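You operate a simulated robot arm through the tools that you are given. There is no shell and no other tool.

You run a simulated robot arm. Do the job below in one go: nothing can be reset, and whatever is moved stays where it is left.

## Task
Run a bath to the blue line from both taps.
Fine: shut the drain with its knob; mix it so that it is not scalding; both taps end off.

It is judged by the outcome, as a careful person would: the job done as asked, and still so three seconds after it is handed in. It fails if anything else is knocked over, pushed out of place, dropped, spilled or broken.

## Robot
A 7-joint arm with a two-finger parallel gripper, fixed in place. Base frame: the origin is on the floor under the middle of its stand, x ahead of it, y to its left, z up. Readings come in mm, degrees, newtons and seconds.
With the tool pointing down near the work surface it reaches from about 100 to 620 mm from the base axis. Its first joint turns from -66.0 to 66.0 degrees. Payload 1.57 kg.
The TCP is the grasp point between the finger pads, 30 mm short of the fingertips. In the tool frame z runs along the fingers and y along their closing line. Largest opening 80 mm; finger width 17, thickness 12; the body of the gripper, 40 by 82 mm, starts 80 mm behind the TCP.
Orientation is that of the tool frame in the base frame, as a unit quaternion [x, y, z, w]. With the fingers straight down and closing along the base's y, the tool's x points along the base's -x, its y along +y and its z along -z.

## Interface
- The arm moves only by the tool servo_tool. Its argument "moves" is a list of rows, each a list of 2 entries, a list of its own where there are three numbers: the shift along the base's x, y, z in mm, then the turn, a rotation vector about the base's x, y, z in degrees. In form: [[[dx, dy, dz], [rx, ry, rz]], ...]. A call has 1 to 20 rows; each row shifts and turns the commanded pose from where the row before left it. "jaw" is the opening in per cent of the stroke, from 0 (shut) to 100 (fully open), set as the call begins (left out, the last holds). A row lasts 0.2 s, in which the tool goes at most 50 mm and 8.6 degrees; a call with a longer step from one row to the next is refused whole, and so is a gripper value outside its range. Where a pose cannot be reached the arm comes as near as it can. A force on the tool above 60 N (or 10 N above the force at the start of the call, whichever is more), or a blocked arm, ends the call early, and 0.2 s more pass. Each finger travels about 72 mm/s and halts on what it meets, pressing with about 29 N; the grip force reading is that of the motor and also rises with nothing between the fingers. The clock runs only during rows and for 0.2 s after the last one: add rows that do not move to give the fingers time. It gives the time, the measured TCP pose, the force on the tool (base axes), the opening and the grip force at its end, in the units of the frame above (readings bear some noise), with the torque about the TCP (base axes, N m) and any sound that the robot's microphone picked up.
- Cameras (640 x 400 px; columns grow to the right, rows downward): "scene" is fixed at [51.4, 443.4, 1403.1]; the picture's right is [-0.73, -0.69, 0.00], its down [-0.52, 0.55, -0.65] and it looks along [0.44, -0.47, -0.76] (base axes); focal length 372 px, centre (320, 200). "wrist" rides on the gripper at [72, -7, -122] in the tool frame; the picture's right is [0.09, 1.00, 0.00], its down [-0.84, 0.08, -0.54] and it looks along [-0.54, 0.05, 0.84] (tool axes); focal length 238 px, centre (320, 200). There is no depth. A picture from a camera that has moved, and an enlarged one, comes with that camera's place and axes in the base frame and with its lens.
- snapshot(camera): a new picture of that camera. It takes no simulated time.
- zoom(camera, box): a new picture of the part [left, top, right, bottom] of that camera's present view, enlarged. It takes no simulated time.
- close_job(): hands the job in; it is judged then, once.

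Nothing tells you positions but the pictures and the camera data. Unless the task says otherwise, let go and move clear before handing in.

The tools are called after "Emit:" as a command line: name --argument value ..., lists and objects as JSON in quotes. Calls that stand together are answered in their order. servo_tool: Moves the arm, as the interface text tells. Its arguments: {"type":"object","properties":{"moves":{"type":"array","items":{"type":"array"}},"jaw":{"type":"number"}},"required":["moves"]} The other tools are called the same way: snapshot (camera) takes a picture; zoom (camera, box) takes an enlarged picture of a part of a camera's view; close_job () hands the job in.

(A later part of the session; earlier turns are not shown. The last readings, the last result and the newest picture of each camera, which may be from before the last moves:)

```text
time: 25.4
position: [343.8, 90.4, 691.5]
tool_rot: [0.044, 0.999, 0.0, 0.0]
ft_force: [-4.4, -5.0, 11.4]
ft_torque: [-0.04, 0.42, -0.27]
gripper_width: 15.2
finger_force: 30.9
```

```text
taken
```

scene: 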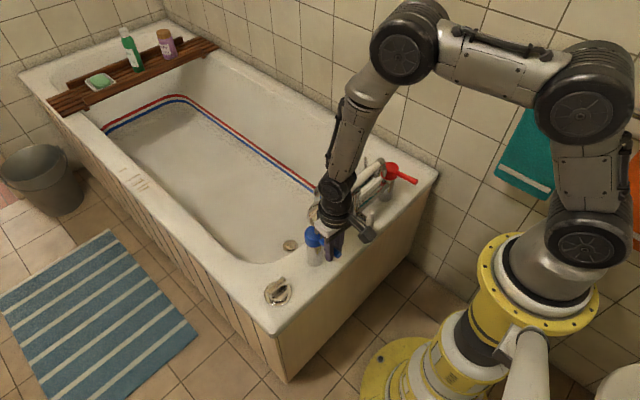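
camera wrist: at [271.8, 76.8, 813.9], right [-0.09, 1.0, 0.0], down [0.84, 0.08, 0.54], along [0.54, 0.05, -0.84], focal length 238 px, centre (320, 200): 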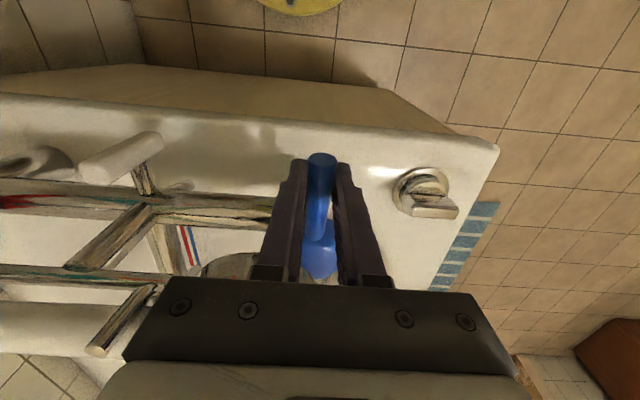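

The lever moves outward with little force. I'll continue along the arc.

Emit:
servo_tool --moves '[[[0.8, 5.8, 0], [0, 0, -5]], [[1.2, 5.7, 0], [0, 0, -5]], [[0, 0, 0], [0, 0, 0]]]'

Emit:
snapshot --camera "scene"

Emit:
snapshot --camera "wrist"

```text
time: 26.2
position: [345.7, 101.7, 692.0]
tool_rot: [0.131, 0.991, 0.0, -0.001]
ft_force: [-10.4, -5.7, 22.7]
ft_torque: [-0.09, 0.19, -0.5]
gripper_width: 15.6
finger_force: 30.9
```

```text
taken
```

scene: 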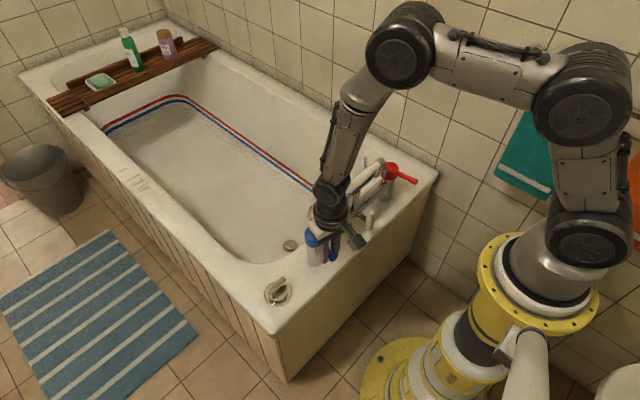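

```text
taken
camera wrist: at [275.4, 114.1, 813.5], right [0.17, 0.99, 0.0], down [0.83, -0.14, 0.54], along [0.53, -0.09, -0.84], focal length 238 px, centre (320, 200)
```

wrist: 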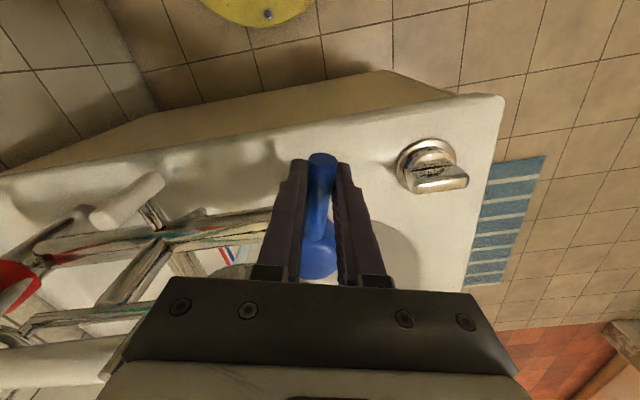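

The lever is turning, but there's a growing upward reaction. I'll check whether any water is coming out of the spout.

Emit:
zoom --camera "scene" --box '[270, 160, 390, 270]'

Emit:
zoom --camera "wrist" --box '[0, 130, 400, 400]'

```text
3.64 times, centred on (330, 215) of scene
camera zoom: at [51.0, 443.3, 1403.2], right [-0.73, -0.69, 0.0], down [-0.52, 0.55, -0.65], along [0.44, -0.47, -0.76], focal length 1352 px, centre (284, 146)
```

zoom: 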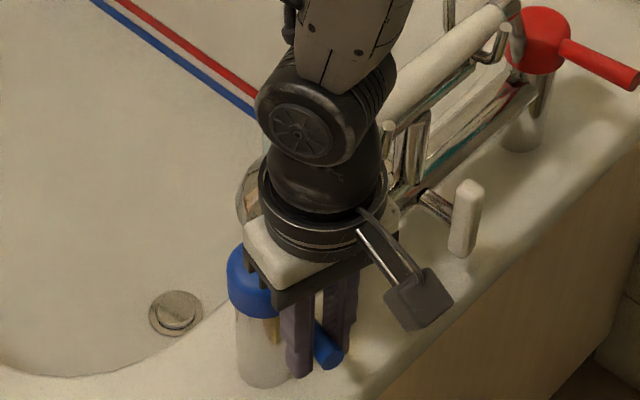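

```text
1.48 times, centred on (200, 265) of wrist
camera zoom: at [275.4, 114.1, 813.5], right [0.17, 0.99, 0.0], down [0.83, -0.14, 0.54], along [0.53, -0.09, -0.84], focal length 353 px, centre (498, 104)
```

zoom: 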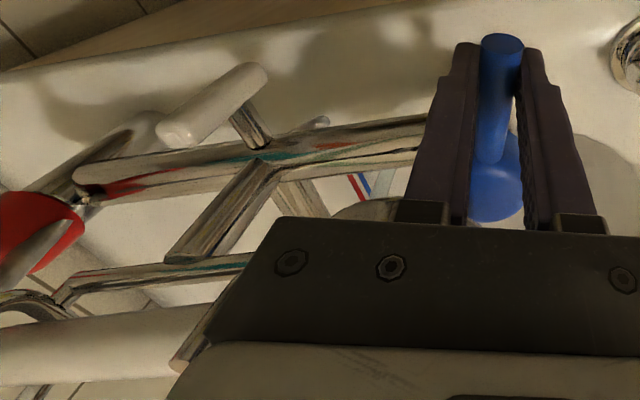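

The spout is hidden by the arm from here. I'll raise the tool slightly to relieve the load and continue opening to about 30°.

Emit:
servo_tool --moves '[[[0, 0, 1.5], [0, 0, 0]], [[1.7, 5.5, 0], [0, 0, -5]], [[2.2, 5.4, 0], [0, 0, -5]], [[2.6, 5.2, 0], [0, 0, -5]], [[0, 0, 0], [0, 0, 0]]]'

Emit:
zoom --camera "scene" --box '[270, 160, 390, 270]'

Emit:
snapshot --camera "wrist"

```text
time: 27.4
position: [352.1, 118.0, 691.2]
tool_rot: [0.259, 0.966, 0.0, 0.0]
ft_force: [1.5, -2.2, -24.6]
ft_torque: [-0.03, -0.04, -0.09]
gripper_width: 15.1
finger_force: 31.1
```

```text
3.64 times, centred on (330, 215) of scene
camera zoom: at [51.8, 443.5, 1403.1], right [-0.73, -0.69, 0.0], down [-0.52, 0.55, -0.65], along [0.44, -0.47, -0.76], focal length 1352 px, centre (284, 146)
```

zoom: 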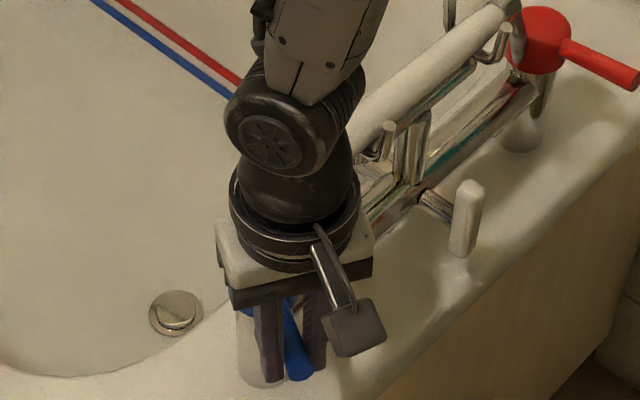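

```text
taken
camera wrist: at [287.7, 147.8, 813.6], right [0.42, 0.91, 0.0], down [0.76, -0.35, 0.54], along [0.49, -0.23, -0.84], focal length 238 px, centre (320, 200)
```

wrist: 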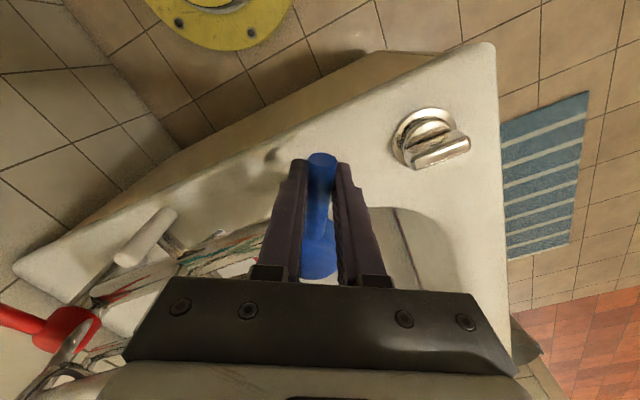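

No stream is visible because the arm blocks the spout. I'll open a bit further to 45°, then release and back away to look.

Emit:
servo_tool --moves '[[[3.1, 4.9, -1], [0, 0, -5]], [[3.5, 4.6, 0], [0, 0, -5]], [[3.9, 4.3, 0], [0, 0, -5]], [[0, 0, 0], [0, 0, 0]]]'

Emit:
snapshot --camera "scene"

```text
time: 28.4
position: [363.2, 131.4, 691.2]
tool_rot: [0.384, 0.923, 0.0, -0.001]
ft_force: [-10.8, 5.5, 7.3]
ft_torque: [0.36, 0.45, -0.36]
gripper_width: 15.2
finger_force: 31.3
```

```text
taken
```

scene: 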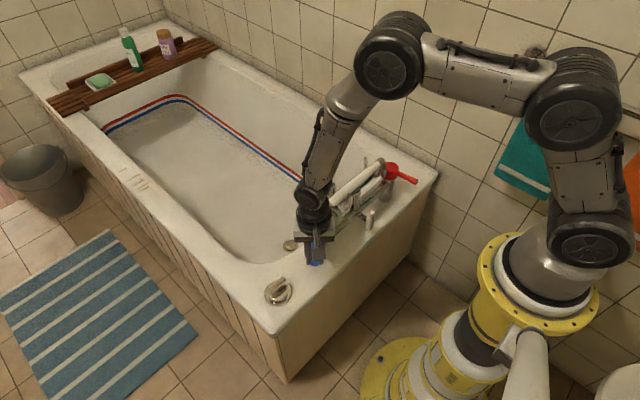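

The lever is at 45°. I'll let go, lift and back away to see whether water is running.

Emit:
servo_tool --moves '[[[0, 0, 0], [0, 0, 0]], [[0, 0, 0], [0, 0, 0]], [[0, 0, 40], [0, 0, 0]], [[0, 0, 40], [0, 0, 0]], [[0, 0, 40], [0, 0, 0]], [[-20, 30, 20], [0, 0, 0]], [[-20, 30, 0], [0, 0, 0]], [[0, 0, 0], [0, 0, 0]]]' --jaw 60

Emit:
snapshot --camera "scene"

Emit:
zoom --camera "scene" --box '[270, 160, 390, 270]'

Emit:
snapshot --camera "wrist"

```text
time: 30.2
position: [324.3, 191.6, 829.2]
tool_rot: [0.383, 0.924, 0.0, 0.0]
ft_force: [-0.5, 0.8, 0.0]
ft_torque: [0.0, 0.01, -0.01]
gripper_width: 48.1
finger_force: 0.0
```

```text
taken
```

scene: 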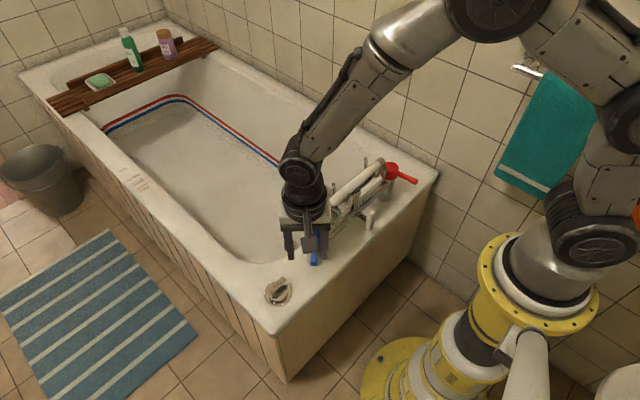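

```text
3.64 times, centred on (330, 215) of scene
camera zoom: at [51.4, 443.4, 1403.1], right [-0.73, -0.69, 0.0], down [-0.52, 0.55, -0.65], along [0.44, -0.47, -0.76], focal length 1352 px, centre (284, 146)
```

zoom: 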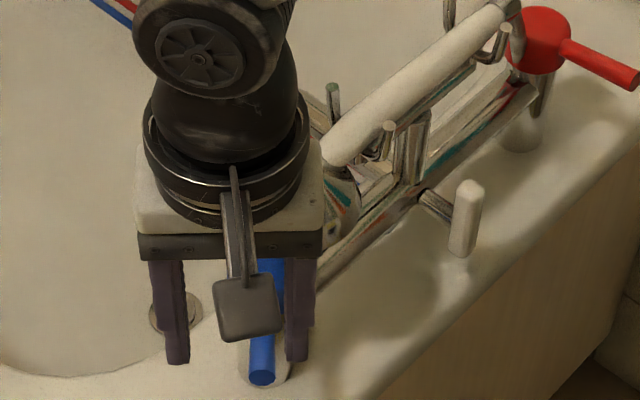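

```text
taken
camera wrist: at [268.4, 237.6, 951.9], right [0.64, 0.77, 0.0], down [0.65, -0.54, 0.54], along [0.42, -0.35, -0.84], focal length 238 px, centre (320, 200)
```

wrist: 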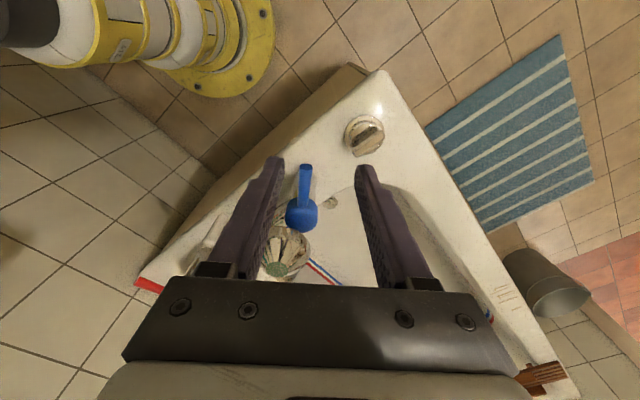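

The lever stays at 45°, but the arm still blocks the view of the spout. I'll move over to the red tap, which clears the camera's view.

Emit:
servo_tool --moves '[[[2, -40, 2], [0, 0, 4.5]], [[2, -40, 0], [0, 0, 4.5]], [[2, -40, 0], [0, 0, 4.5]], [[2, -40, 0], [0, 0, 4.5]], [[2, -40, 0], [0, 0, 4.5]], [[2, -40, 0], [0, 0, 4.5]], [[2, -40, 0], [0, 0, 4.5]], [[2, -40, 0], [0, 0, 4.5]], [[0, -40, 0], [0, 0, 4.5]], [[0, -40, 0], [0, 0, 4.5]], [[0, -12, 0], [0, 0, 0]], [[0, 0, 0], [0, 0, 0]]]'

Emit:
snapshot --camera "scene"

Emit:
zoom --camera "scene" --box '[250, 150, 390, 280]'

Emit:
snapshot --camera "wrist"

```text
time: 32.8
position: [340.6, -219.7, 833.2]
tool_rot: [0.0, 1.0, 0.001, 0.001]
ft_force: [-0.1, 0.8, 1.4]
ft_torque: [0.02, 0.04, 0.03]
gripper_width: 48.2
finger_force: 0.0
```

```text
taken
```

scene: 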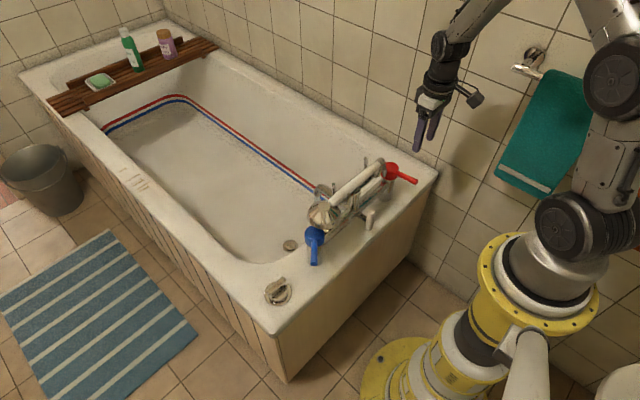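

```text
3.08 times, centred on (320, 215) of scene
camera zoom: at [51.5, 443.4, 1403.1], right [-0.73, -0.69, 0.0], down [-0.52, 0.55, -0.65], along [0.44, -0.47, -0.76], focal length 1144 px, centre (320, 154)
```

zoom: 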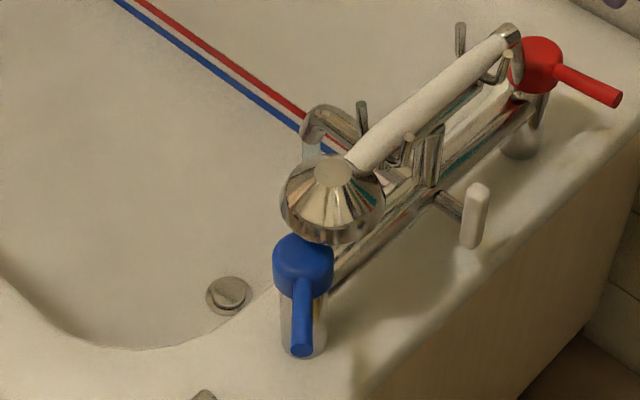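

```text
taken
camera wrist: at [268.9, -227.6, 955.1], right [-0.09, 1.0, 0.0], down [0.84, 0.08, 0.54], along [0.54, 0.05, -0.84], focal length 238 px, centre (320, 200)
```

wrist: 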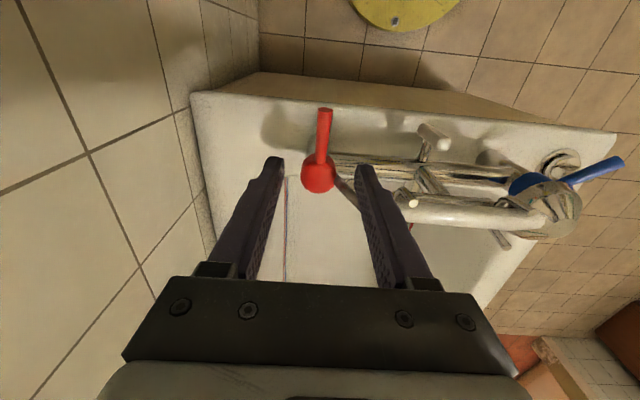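

With the arm clear, there may be a faint stream under the spout. I'll zoom in closely.

Emit:
zoom --camera "scene" --box '[295, 170, 345, 220]'

Emit:
zoom --camera "scene" --box '[180, 140, 340, 270]'

Emit:
zoom --camera "wrist" --box '[250, 90, 470, 240]'

```text
8.00 times, centred on (320, 195) of scene
camera zoom: at [51.5, 443.4, 1403.1], right [-0.73, -0.69, 0.0], down [-0.52, 0.55, -0.65], along [0.44, -0.47, -0.76], focal length 2974 px, centre (320, 240)
```

zoom: 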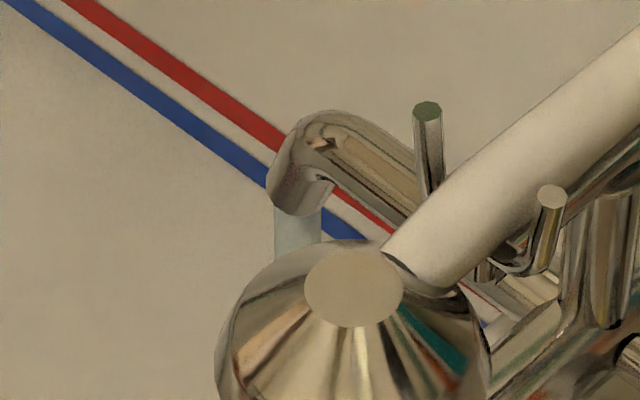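

```text
3.08 times, centred on (260, 205) of scene
camera zoom: at [51.5, 443.4, 1403.1], right [-0.73, -0.69, 0.0], down [-0.52, 0.55, -0.65], along [0.44, -0.47, -0.76], focal length 1144 px, centre (505, 185)
```

zoom: 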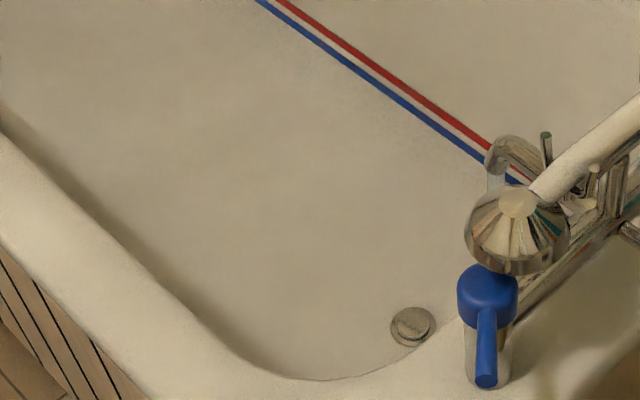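

```text
2.67 times, centred on (360, 165) of wrist
camera zoom: at [268.9, -227.6, 955.1], right [-0.09, 1.0, 0.0], down [0.84, 0.08, 0.54], along [0.54, 0.05, -0.84], focal length 636 px, centre (213, 293)
```

zoom: 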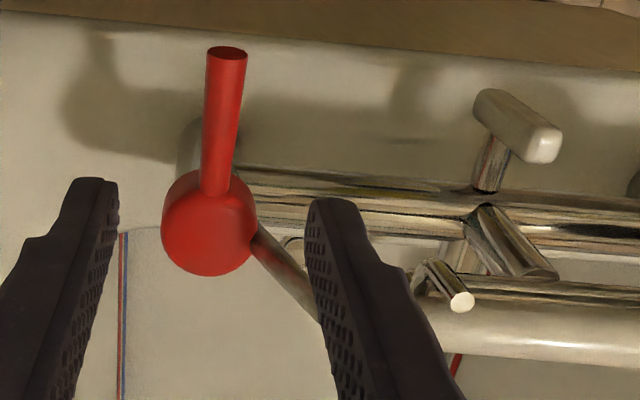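

A translucent stream is falling from the bath spout, so turning the blue lever outward opens the cold and it goes to the bath. Next I'll straddle the red lever at about (344, -215.5, 690).

Emit:
servo_tool --moves '[[[4.6, 4.3, -30], [0, 0, 0]], [[0, 0, -40], [0, 0, 0]], [[0, 0, -40], [0, 0, 0]], [[0, 0, -32], [0, 0, 0]], [[0, 0, 0], [0, 0, 0]]]'

Emit:
snapshot --camera "wrist"

Emit:
snapshot --camera "scene"

```text
time: 34.0
position: [344.9, -215.9, 692.6]
tool_rot: [0.001, 1.0, 0.0, 0.001]
ft_force: [0.1, -0.5, 0.4]
ft_torque: [-0.02, 0.0, 0.01]
gripper_width: 48.0
finger_force: 0.0
```

```text
taken
camera wrist: at [272.6, -223.4, 813.6], right [-0.09, 1.0, 0.0], down [0.84, 0.08, 0.54], along [0.54, 0.05, -0.84], focal length 238 px, centre (320, 200)
```

wrist: 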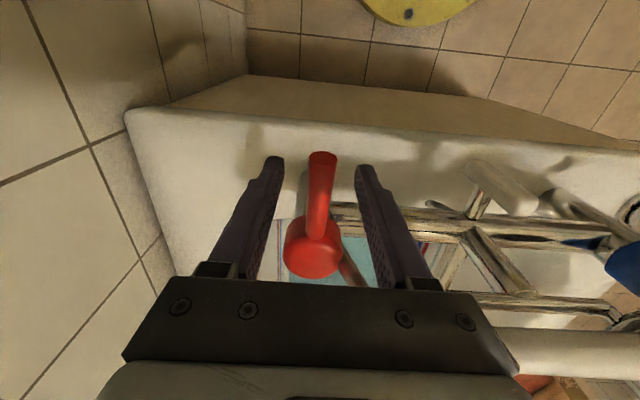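

```text
taken
```

scene: 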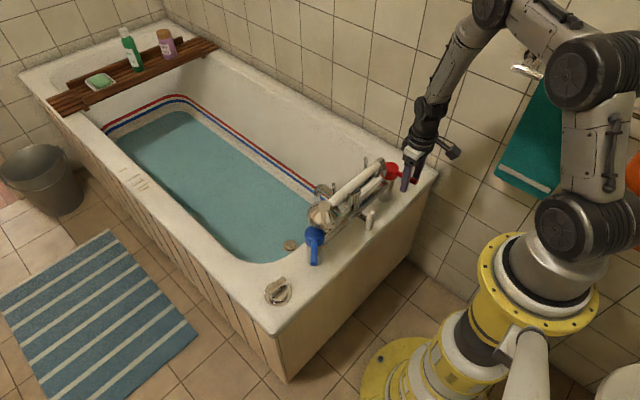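

The tub is filling quickly, with the bottom already covered by cold water. I'll check the level against the blue line before going on.

Emit:
zoom --camera "scene" --box '[90, 80, 340, 270]'

Emit:
zoom --camera "scene" --box '[270, 150, 340, 270]'

Emit:
zoom --camera "scene" --box '[90, 80, 220, 170]'

```text
2.11 times, centred on (215, 175) of scene
camera zoom: at [51.4, 443.4, 1403.1], right [-0.73, -0.69, 0.0], down [-0.52, 0.55, -0.65], along [0.44, -0.47, -0.76], focal length 783 px, centre (541, 253)
```

zoom: 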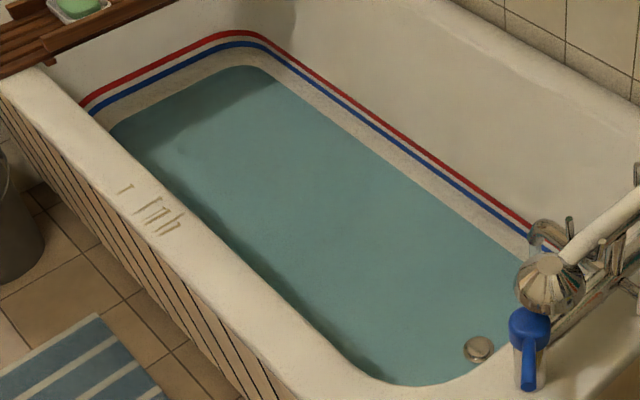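

```text
3.33 times, centred on (305, 210) of scene
camera zoom: at [51.4, 443.4, 1403.1], right [-0.73, -0.69, 0.0], down [-0.52, 0.55, -0.65], along [0.44, -0.47, -0.76], focal length 1239 px, centre (370, 167)
```

zoom: 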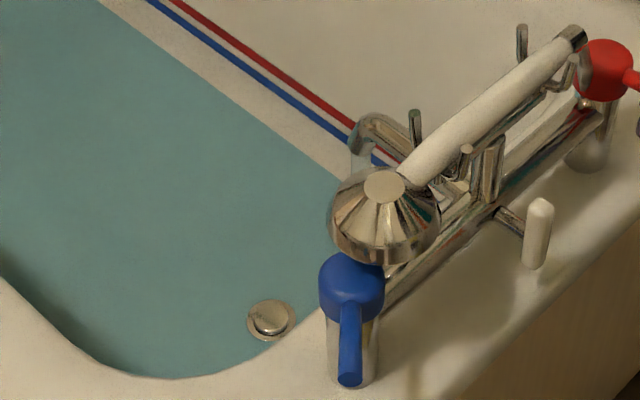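

```text
4.44 times, centred on (155, 125) of scene
camera zoom: at [51.4, 443.4, 1403.1], right [-0.73, -0.69, 0.0], down [-0.52, 0.55, -0.65], along [0.44, -0.47, -0.76], focal length 1652 px, centre (1053, 533)
```

zoom: 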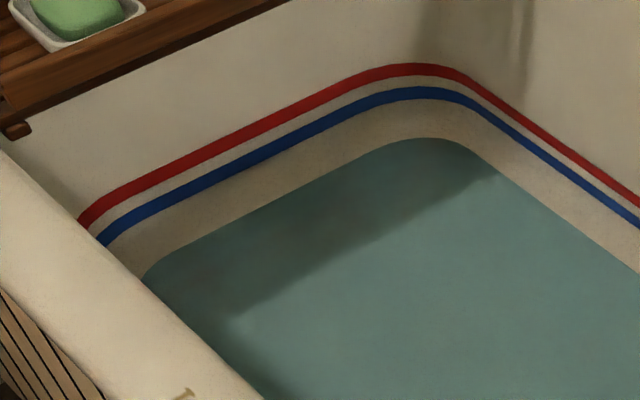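

The level is only just above the tub floor, well below the blue line, so there's time. I'll grip the red lever and test its outward direction (towards -y).

Emit:
servo_tool --moves '[[[0, 0, 0], [0, 0, 0]], [[0, 0, 0], [0, 0, 0]], [[0, 0, 0], [0, 0, 0]]]' --jaw 0

Emit:
servo_tool --moves '[[[0.1, -3, 0], [0, 0, 2.5]], [[0.2, -3, 0], [0, 0, 2.5]]]'

Emit:
zoom --camera "scene" --box '[90, 80, 340, 270]'

```text
time: 34.8
position: [344.7, -216.0, 692.6]
tool_rot: [0.0, 1.0, 0.001, 0.0]
ft_force: [1.6, 0.6, -3.0]
ft_torque: [-0.01, -0.14, -0.02]
gripper_width: 15.3
finger_force: 31.1
```

```text
time: 35.4
position: [344.6, -221.9, 692.8]
tool_rot: [-0.043, 0.999, 0.0, 0.001]
ft_force: [1.9, 0.5, 5.3]
ft_torque: [-0.03, 0.78, -0.03]
gripper_width: 15.3
finger_force: 30.8
```

```text
2.11 times, centred on (215, 175) of scene
camera zoom: at [51.5, 443.5, 1403.1], right [-0.73, -0.69, 0.0], down [-0.52, 0.55, -0.65], along [0.44, -0.47, -0.76], focal length 783 px, centre (541, 253)
```

zoom: 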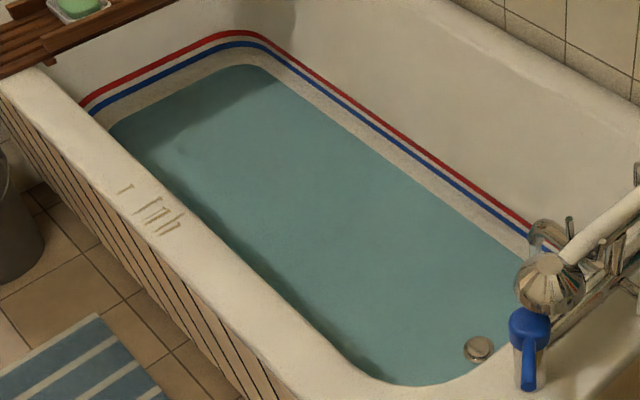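

The red lever moves freely outward too. I'll open the hot tap along its arc to 45°, matching the cold.

Emit:
servo_tool --moves '[[[0.8, -5.8, 0], [0, 0, 5]], [[1.2, -5.7, 0], [0, 0, 5]], [[1.7, -5.5, 0], [0, 0, 5]], [[2.2, -5.4, 0], [0, 0, 5]], [[2.6, -5.2, 0], [0, 0, 5]], [[3.1, -4.9, 0], [0, 0, 5]], [[3.5, -4.6, 0], [0, 0, 5]], [[3.9, -4.3, 0], [0, 0, 5]]]'

Emit:
snapshot --camera "scene"

Emit:
zoom --camera "scene" --box '[90, 80, 340, 270]'

Emit:
zoom --camera "scene" --box '[295, 170, 345, 220]'

```text
time: 37.2
position: [364.2, -263.9, 690.7]
tool_rot: [-0.384, 0.923, -0.001, 0.0]
ft_force: [0.3, 9.9, 20.5]
ft_torque: [0.18, 0.03, 0.42]
gripper_width: 15.0
finger_force: 31.3
```

```text
taken
```

scene: 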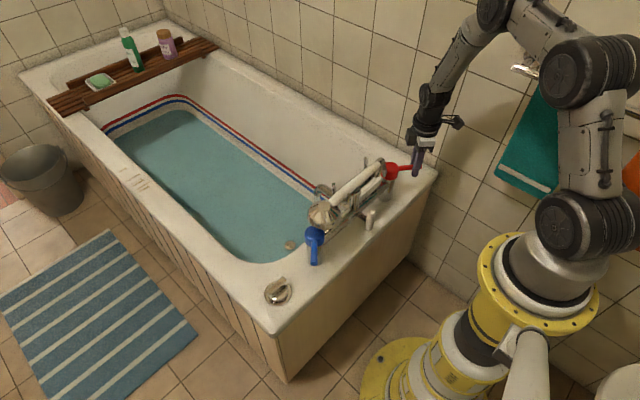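

```text
2.11 times, centred on (215, 175) of scene
camera zoom: at [51.2, 443.8, 1403.0], right [-0.73, -0.69, 0.0], down [-0.52, 0.55, -0.65], along [0.44, -0.47, -0.76], focal length 783 px, centre (541, 253)
```

zoom: 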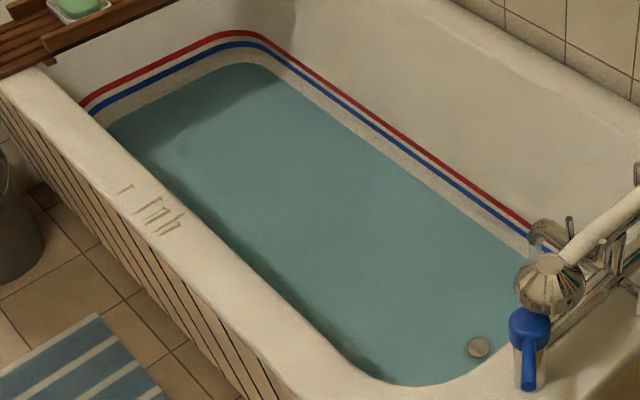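

```text
8.00 times, centred on (320, 195) of scene
camera zoom: at [51.2, 443.8, 1403.0], right [-0.73, -0.69, 0.0], down [-0.52, 0.55, -0.65], along [0.44, -0.47, -0.76], focal length 2974 px, centre (320, 240)
```

zoom: 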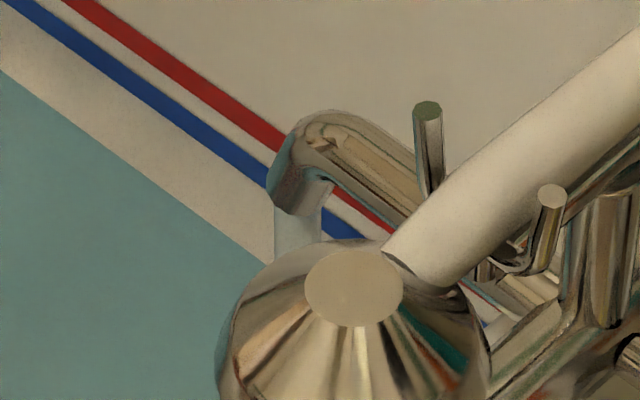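

Both taps are now running through the spout and the level is rising. I'll take a detailed level reference at the far end now to measure the fill rate.

Emit:
zoom --camera "scene" --box '[90, 80, 220, 170]'

Emit:
zoom --camera "scene" --box '[240, 130, 310, 190]'

```text
4.44 times, centred on (155, 125) of scene
camera zoom: at [51.2, 443.8, 1403.0], right [-0.73, -0.69, 0.0], down [-0.52, 0.55, -0.65], along [0.44, -0.47, -0.76], focal length 1652 px, centre (1053, 533)
```

zoom: 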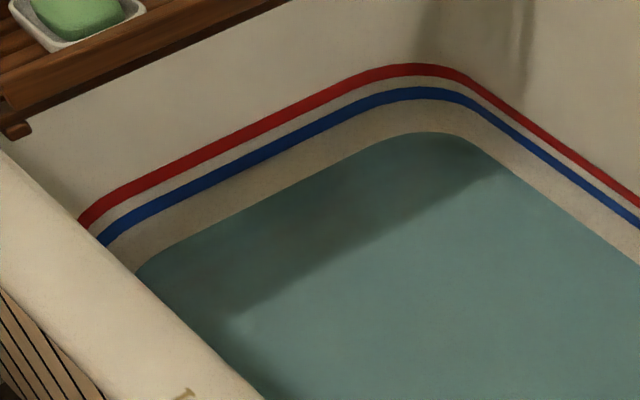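

```text
6.67 times, centred on (275, 160) of scene
camera zoom: at [51.2, 443.8, 1403.0], right [-0.73, -0.69, 0.0], down [-0.52, 0.55, -0.65], along [0.44, -0.47, -0.76], focal length 2479 px, centre (620, 467)
```

zoom: 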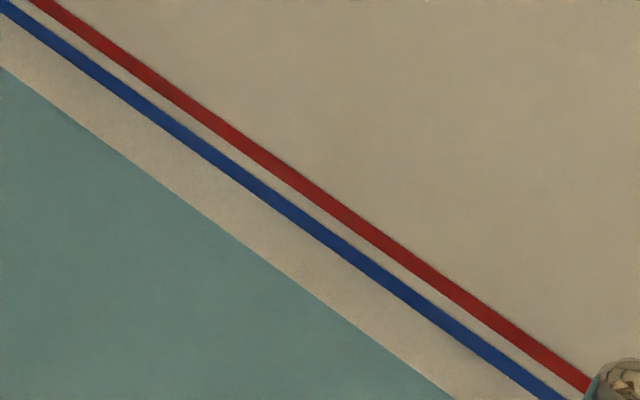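

The water edge is about 39 px (in this zoom) below the blue line, rising around 2.5 px/s per tap. Cold has had a head start, so I'll release the red lever at 45° and go shut the cold first.

Emit:
servo_tool --moves '[[[0, 0, 0], [0, 0, 0]], [[0, 0, 0], [0, 0, 0]], [[0, 0, 40], [0, 0, 0]], [[0, 0, 40], [0, 0, -8.5]], [[0, 30, 30], [0, 0, -8.5]], [[0, 49, 0], [0, 0, -8.5]], [[0, 49, 0], [0, 0, -8.5]], [[0, 49, 0], [0, 0, -8.5]], [[0, 49, 0], [0, 0, -8.5]], [[0, 49, 0], [0, 0, -8.5]], [[0, 49, 0], [0, 0, -8.5]], [[0, 49, 0], [0, 0, -8.5]], [[0, 22, 0], [0, 0, -8.5]], [[0, 0, -30], [0, 0, -5]], [[0, 0, -20], [0, 0, 0]], [[0, 0, 0], [0, 0, 0]]]' --jaw 55

Emit:
snapshot --camera "wrist"

Emit:
zoom --camera "scene" --box '[90, 80, 220, 170]'

Emit:
snapshot --camera "scene"

```text
time: 40.6
position: [364.2, 133.8, 751.1]
tool_rot: [0.382, 0.924, 0.0, 0.001]
ft_force: [-0.4, -0.5, 0.2]
ft_torque: [0.0, 0.0, -0.01]
gripper_width: 44.0
finger_force: 0.1
```

```text
taken
camera wrist: at [308.6, 179.3, 873.4], right [0.64, 0.77, 0.0], down [0.65, -0.54, 0.54], along [0.42, -0.35, -0.84], focal length 238 px, centre (320, 200)
```

wrist: 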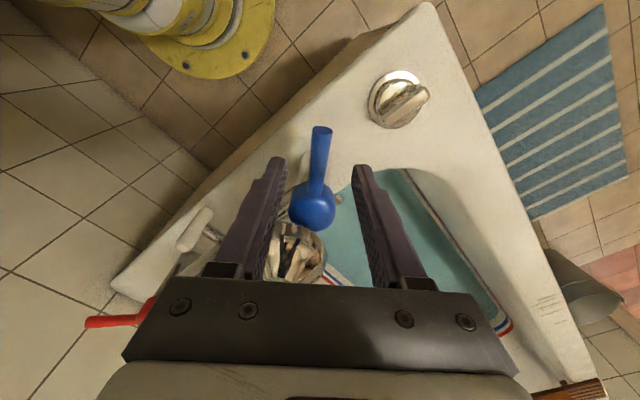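

```text
4.44 times, centred on (155, 125) of scene
camera zoom: at [51.4, 443.4, 1403.1], right [-0.73, -0.69, 0.0], down [-0.52, 0.55, -0.65], along [0.44, -0.47, -0.76], focal length 1652 px, centre (1053, 533)
```

zoom: 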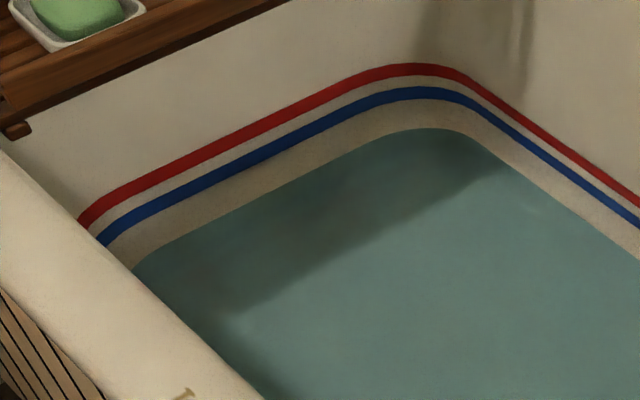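

```text
taken
```

scene: 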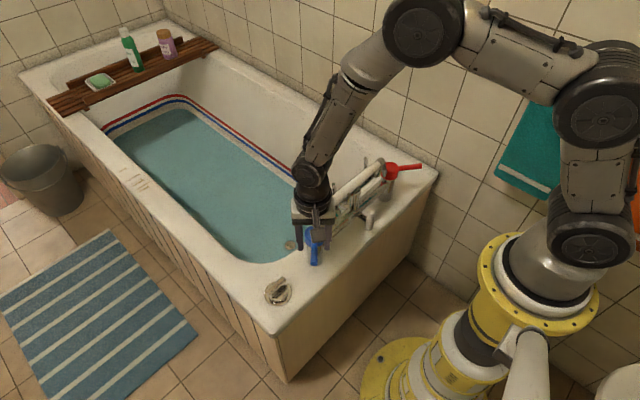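

I'm above the blue lever now, and the level rises more slowly than I estimated. I'll take a more precise measurement on the side wall.

Emit:
zoom --camera "scene" --box '[220, 120, 290, 180]'

Emit:
zoom --camera "scene" --box '[170, 90, 200, 120]'

Emit:
zoom --camera "scene" --box '[360, 150, 430, 200]'

```text
6.67 times, centred on (255, 150) of scene
camera zoom: at [51.4, 443.4, 1403.1], right [-0.73, -0.69, 0.0], down [-0.52, 0.55, -0.65], along [0.44, -0.47, -0.76], focal length 2479 px, centre (753, 533)
```

zoom: 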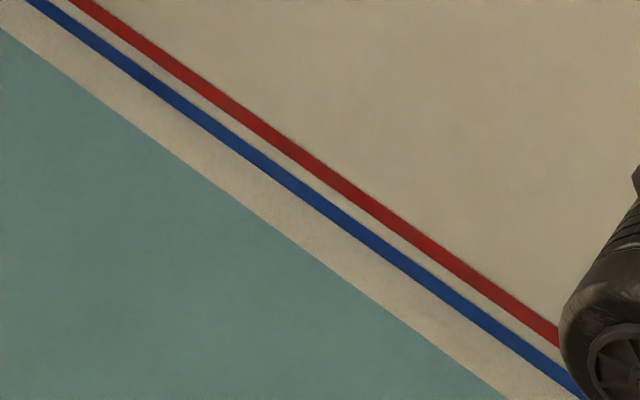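

```text
13.33 times, centred on (185, 105) of scene
camera zoom: at [51.4, 443.4, 1403.1], right [-0.73, -0.69, 0.0], down [-0.52, 0.55, -0.65], along [0.44, -0.47, -0.76], focal length 4957 px, centre (2120, 1467)
```

zoom: 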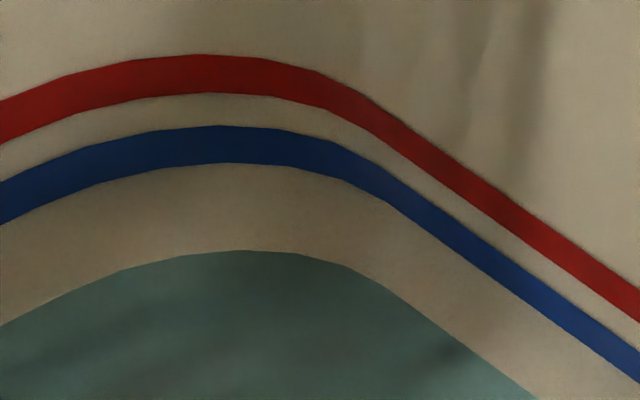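

```text
8.00 times, centred on (395, 175) of scene
camera zoom: at [51.4, 443.4, 1403.1], right [-0.73, -0.69, 0.0], down [-0.52, 0.55, -0.65], along [0.44, -0.47, -0.76], focal length 2974 px, centre (-280, 400)
```

zoom: 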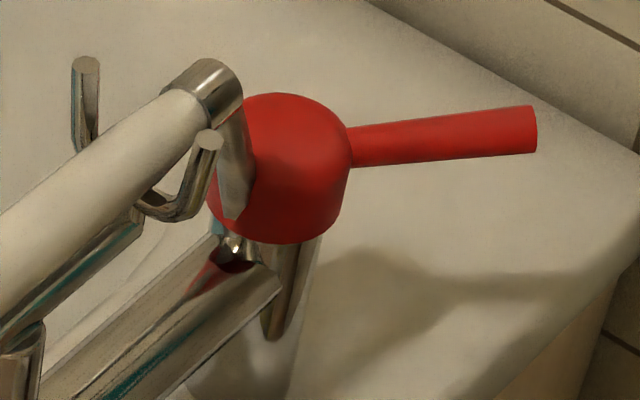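

There are about 41 mm left to the blue line. I'll wait about a second in place with both running to measure the combined rate accurately.

Emit:
servo_tool --moves '[[[0, 0, 0], [0, 0, 0]], [[0, 0, 0], [0, 0, 0]], [[0, 0, 0], [0, 0, 0]], [[0, 0, 0], [0, 0, 0]], [[0, 0, 0], [0, 0, 0]], [[0, 0, 0], [0, 0, 0]], [[0, 0, 0], [0, 0, 0]], [[0, 0, 0], [0, 0, 0]], [[0, 0, 0], [0, 0, 0]]]'

Emit:
zoom --camera "scene" --box '[170, 90, 200, 120]'

Emit:
zoom --camera "scene" --box '[220, 120, 290, 180]'

```text
time: 42.6
position: [364.5, 132.8, 752.6]
tool_rot: [0.383, 0.924, 0.0, 0.0]
ft_force: [-0.4, 0.0, 0.9]
ft_torque: [0.02, -0.03, 0.0]
gripper_width: 44.0
finger_force: 0.0
```

```text
13.33 times, centred on (185, 105) of scene
camera zoom: at [51.4, 443.4, 1403.1], right [-0.73, -0.69, 0.0], down [-0.52, 0.55, -0.65], along [0.44, -0.47, -0.76], focal length 4957 px, centre (2120, 1467)
```

zoom: 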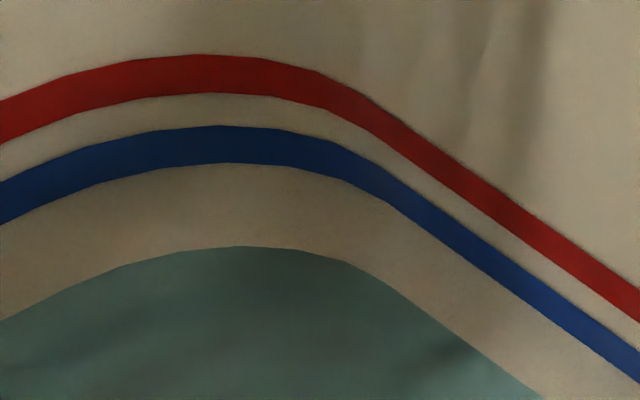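

```text
6.67 times, centred on (255, 150) of scene
camera zoom: at [51.4, 443.4, 1403.1], right [-0.73, -0.69, 0.0], down [-0.52, 0.55, -0.65], along [0.44, -0.47, -0.76], focal length 2479 px, centre (753, 533)
```

zoom: 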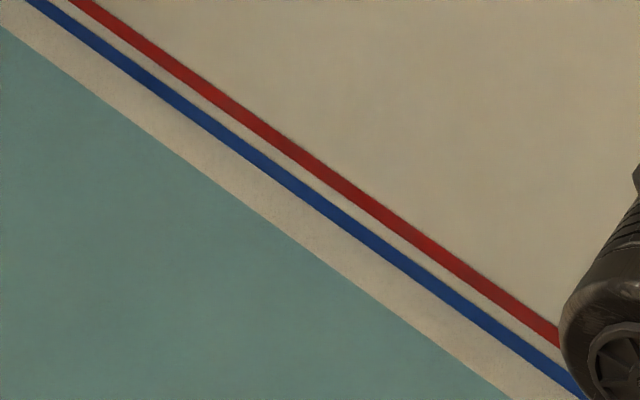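

The rate now measures only about 0.9 mm/s, slower than earlier, so I need to rule out the drain leaking. I'll look at the plug and take another rate reading.

Emit:
servo_tool --moves '[[[0, 0, 0], [0, 0, 0]], [[0, 0, 0], [0, 0, 0]], [[0, 0, 0], [0, 0, 0]], [[0, 0, 0], [0, 0, 0]], [[0, 0, 0], [0, 0, 0]], [[0, 0, 0], [0, 0, 0]], [[0, 0, 0], [0, 0, 0]], [[0, 0, 0], [0, 0, 0]], [[0, 0, 0], [0, 0, 0]]]'

Emit:
zoom --camera "scene" --box '[170, 90, 200, 120]'

Emit:
zoom --camera "scene" --box '[270, 225, 310, 260]'

Emit:
snapshot --camera "wrist"

```text
time: 44.6
position: [364.2, 133.4, 751.9]
tool_rot: [0.383, 0.924, 0.0, 0.0]
ft_force: [0.1, 0.0, -0.6]
ft_torque: [0.0, -0.04, 0.0]
gripper_width: 43.8
finger_force: 0.1
```

```text
13.33 times, centred on (185, 105) of scene
camera zoom: at [51.4, 443.4, 1403.1], right [-0.73, -0.69, 0.0], down [-0.52, 0.55, -0.65], along [0.44, -0.47, -0.76], focal length 4957 px, centre (2120, 1467)
```

zoom: 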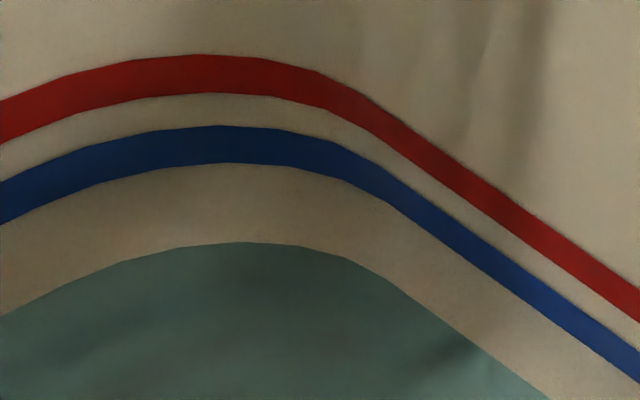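

```text
11.43 times, centred on (290, 242) of scene
camera zoom: at [51.4, 443.4, 1403.1], right [-0.73, -0.69, 0.0], down [-0.52, 0.55, -0.65], along [0.44, -0.47, -0.76], focal length 4249 px, centre (663, -286)
```

zoom: 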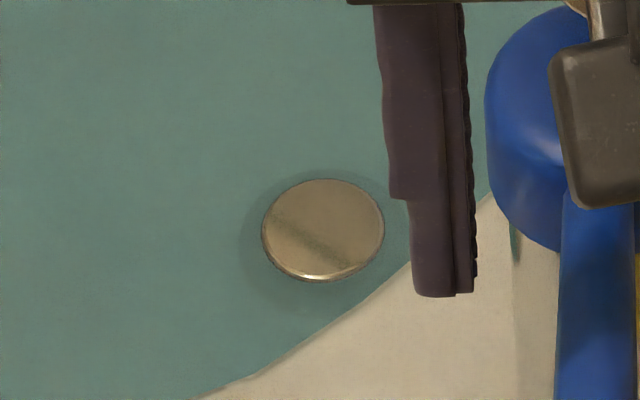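

```text
taken
camera wrist: at [308.6, 179.1, 873.8], right [0.64, 0.77, 0.0], down [0.65, -0.54, 0.54], along [0.42, -0.35, -0.84], focal length 238 px, centre (320, 200)
```

wrist: 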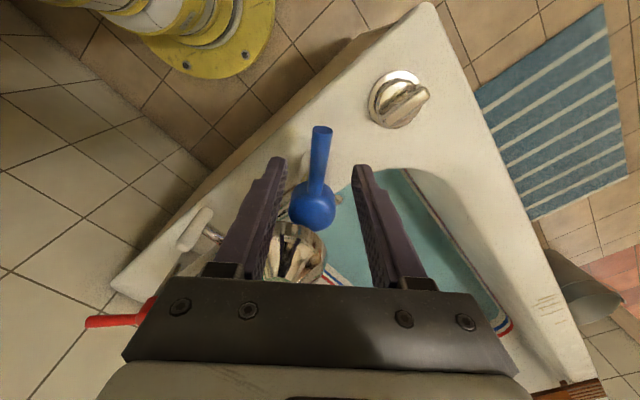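

The level rose another 4 px in 2 s, so it seems steady. I'll wait a full 4 s to see whether the rate holds, since a falling rate would suggest a leak.

Emit:
servo_tool --moves '[[[0, 0, 0], [0, 0, 0]], [[0, 0, 0], [0, 0, 0]], [[0, 0, 0], [0, 0, 0]], [[0, 0, 0], [0, 0, 0]], [[0, 0, 0], [0, 0, 0]], [[0, 0, 0], [0, 0, 0]], [[0, 0, 0], [0, 0, 0]], [[0, 0, 0], [0, 0, 0]], [[0, 0, 0], [0, 0, 0]], [[0, 0, 0], [0, 0, 0]], [[0, 0, 0], [0, 0, 0]], [[0, 0, 0], [0, 0, 0]], [[0, 0, 0], [0, 0, 0]], [[0, 0, 0], [0, 0, 0]], [[0, 0, 0], [0, 0, 0]], [[0, 0, 0], [0, 0, 0]], [[0, 0, 0], [0, 0, 0]], [[0, 0, 0], [0, 0, 0]], [[0, 0, 0], [0, 0, 0]]]'

Emit:
zoom --camera "scene" --box '[170, 90, 200, 120]'

Emit:
zoom --camera "scene" --box '[270, 225, 310, 260]'

Emit:
zoom --camera "scene" --box '[90, 80, 340, 270]'

```text
time: 48.6
position: [363.0, 133.0, 752.4]
tool_rot: [0.382, 0.924, 0.0, 0.001]
ft_force: [-0.3, -0.2, 0.1]
ft_torque: [-0.02, -0.01, 0.03]
gripper_width: 44.2
finger_force: 0.0
```

```text
13.33 times, centred on (185, 105) of scene
camera zoom: at [51.4, 443.4, 1403.1], right [-0.73, -0.69, 0.0], down [-0.52, 0.55, -0.65], along [0.44, -0.47, -0.76], focal length 4957 px, centre (2120, 1467)
```

zoom: 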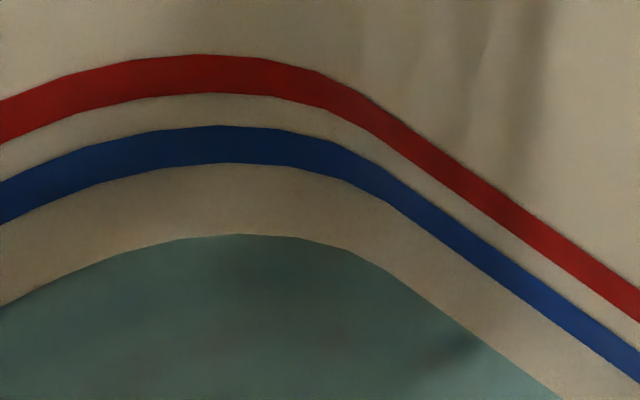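

```text
11.43 times, centred on (290, 242) of scene
camera zoom: at [51.4, 443.4, 1403.1], right [-0.73, -0.69, 0.0], down [-0.52, 0.55, -0.65], along [0.44, -0.47, -0.76], focal length 4249 px, centre (663, -286)
```

zoom: 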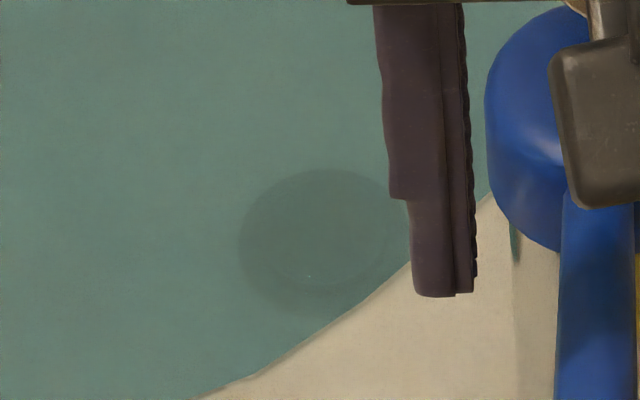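

```text
2.11 times, centred on (215, 175) of scene
camera zoom: at [51.4, 443.4, 1403.1], right [-0.73, -0.69, 0.0], down [-0.52, 0.55, -0.65], along [0.44, -0.47, -0.76], focal length 783 px, centre (541, 253)
```

zoom: 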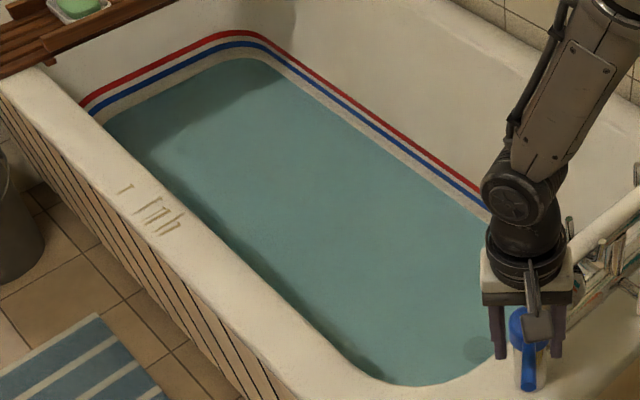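

The rise is steady at 2 px/s, so the drain holds, and about 44 s would remain with both open. I'll grip the cold lever and turn it back to off, which checks that hot really flows and evens out cold's head start.

Emit:
servo_tool --moves '[[[0, 0, -30], [0, 0, 0]], [[0, 0, -30], [0, 0, 0]], [[0, 0, 0], [0, 0, 0]]]'

Emit:
snapshot --camera "wrist"

```text
time: 49.4
position: [363.9, 132.1, 692.3]
tool_rot: [0.382, 0.924, 0.0, 0.001]
ft_force: [0.0, -0.2, 0.2]
ft_torque: [0.0, 0.01, -0.04]
gripper_width: 44.2
finger_force: 0.1
```

```text
taken
camera wrist: at [307.7, 177.9, 813.1], right [0.64, 0.77, 0.0], down [0.65, -0.54, 0.54], along [0.42, -0.35, -0.84], focal length 238 px, centre (320, 200)
```

wrist: 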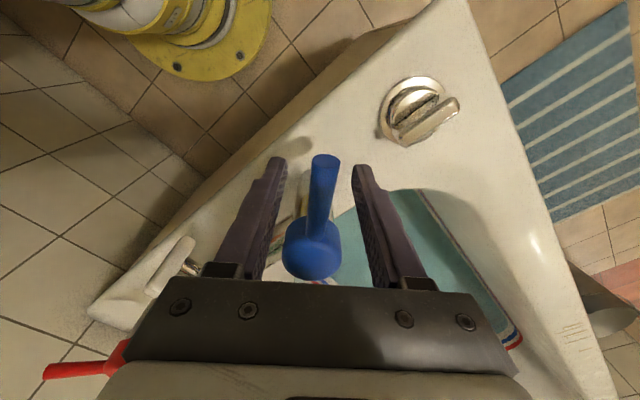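

The lever is centred between the fingers, so I'll grip it and turn it back to its original off position.

Emit:
servo_tool --moves '[[[0, 0, 0], [0, 0, 0]], [[0, 0, 0], [0, 0, 0]], [[-3.9, -4.3, 0], [0, 0, 5]], [[-3.5, -4.6, 0], [0, 0, 5]], [[-3.1, -4.9, 0], [0, 0, 5]], [[-2.6, -5.2, 0], [0, 0, 5]], [[-2.2, -5.4, 0], [0, 0, 5]], [[-1.7, -5.5, 0], [0, 0, 5]], [[-1.2, -5.7, 0], [0, 0, 5]], [[-0.8, -5.8, 0], [0, 0, 5]], [[-0.3, -6, 0], [0, 0, 5]], [[0, 0, 0], [0, 0, 0]]]' --jaw 0

Emit:
zoom --camera "scene" --box '[170, 90, 200, 120]'

Emit:
snapshot --camera "wrist"

```text
time: 52.0
position: [342.8, 83.5, 691.2]
tool_rot: [0.0, 1.0, 0.0, -0.002]
ft_force: [-11.7, -0.7, 7.7]
ft_torque: [-0.03, 0.66, 0.0]
gripper_width: 15.2
finger_force: 31.3
```

```text
13.33 times, centred on (185, 105) of scene
camera zoom: at [51.2, 443.4, 1403.1], right [-0.73, -0.69, 0.0], down [-0.52, 0.55, -0.65], along [0.44, -0.47, -0.76], focal length 4957 px, centre (2120, 1467)
```

zoom: 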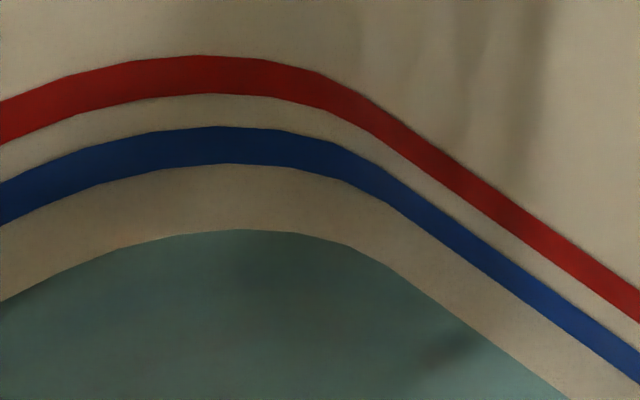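

```text
taken
camera wrist: at [271.6, 76.9, 813.3], right [-0.09, 1.0, 0.0], down [0.84, 0.08, 0.54], along [0.54, 0.05, -0.84], focal length 238 px, centre (320, 200)
```

wrist: 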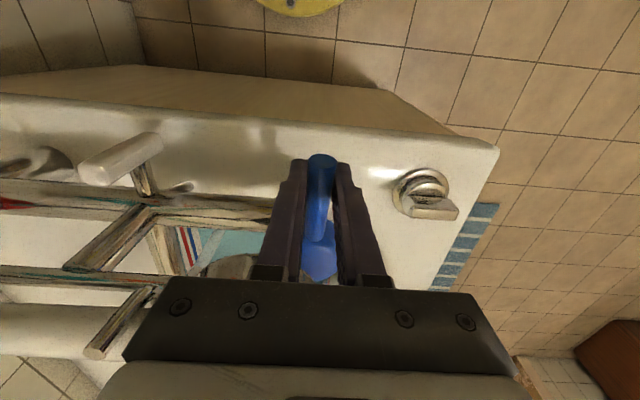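

The cold lever is back at its off position and the level reads about 229 px. I'll hold for 4 s to see whether hot alone still raises it.

Emit:
servo_tool --moves '[[[0, 0, 0], [0, 0, 0]], [[0, 0, 0], [0, 0, 0]], [[0, 0, 0], [0, 0, 0]], [[0, 0, 0], [0, 0, 0]], [[0, 0, 0], [0, 0, 0]], [[0, 0, 0], [0, 0, 0]], [[0, 0, 0], [0, 0, 0]], [[0, 0, 0], [0, 0, 0]], [[0, 0, 0], [0, 0, 0]], [[0, 0, 0], [0, 0, 0]], [[0, 0, 0], [0, 0, 0]], [[0, 0, 0], [0, 0, 0]], [[0, 0, 0], [0, 0, 0]], [[0, 0, 0], [0, 0, 0]], [[0, 0, 0], [0, 0, 0]], [[0, 0, 0], [0, 0, 0]], [[0, 0, 0], [0, 0, 0]], [[0, 0, 0], [0, 0, 0]], [[0, 0, 0], [0, 0, 0]]]'

Emit:
zoom --camera "scene" --box '[170, 90, 200, 120]'

Emit:
zoom --camera "wrist" --box '[120, 190, 280, 300]'

```text
time: 56.0
position: [343.5, 83.6, 690.5]
tool_rot: [0.0, 1.0, 0.0, -0.001]
ft_force: [-14.0, -2.0, -1.8]
ft_torque: [-0.03, 0.19, -0.11]
gripper_width: 15.6
finger_force: 30.5
```

```text
13.33 times, centred on (185, 105) of scene
camera zoom: at [51.2, 443.4, 1403.1], right [-0.73, -0.69, 0.0], down [-0.52, 0.55, -0.65], along [0.44, -0.47, -0.76], focal length 4957 px, centre (2120, 1467)
```

zoom: 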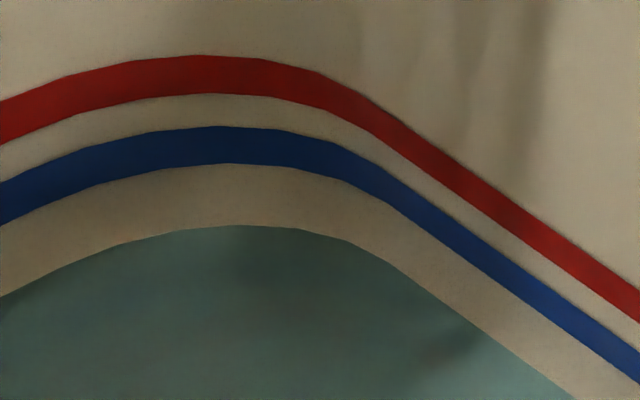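

```text
3.64 times, centred on (200, 245) of wrist
camera zoom: at [271.7, 77.2, 813.3], right [-0.09, 1.0, 0.0], down [0.84, 0.08, 0.54], along [0.54, 0.05, -0.84], focal length 867 px, centre (756, 36)
```

zoom: 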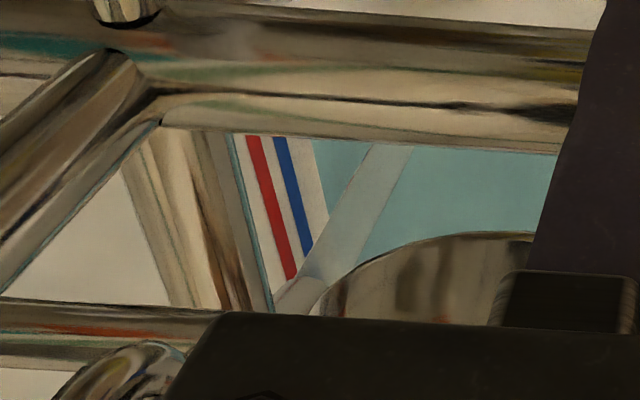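

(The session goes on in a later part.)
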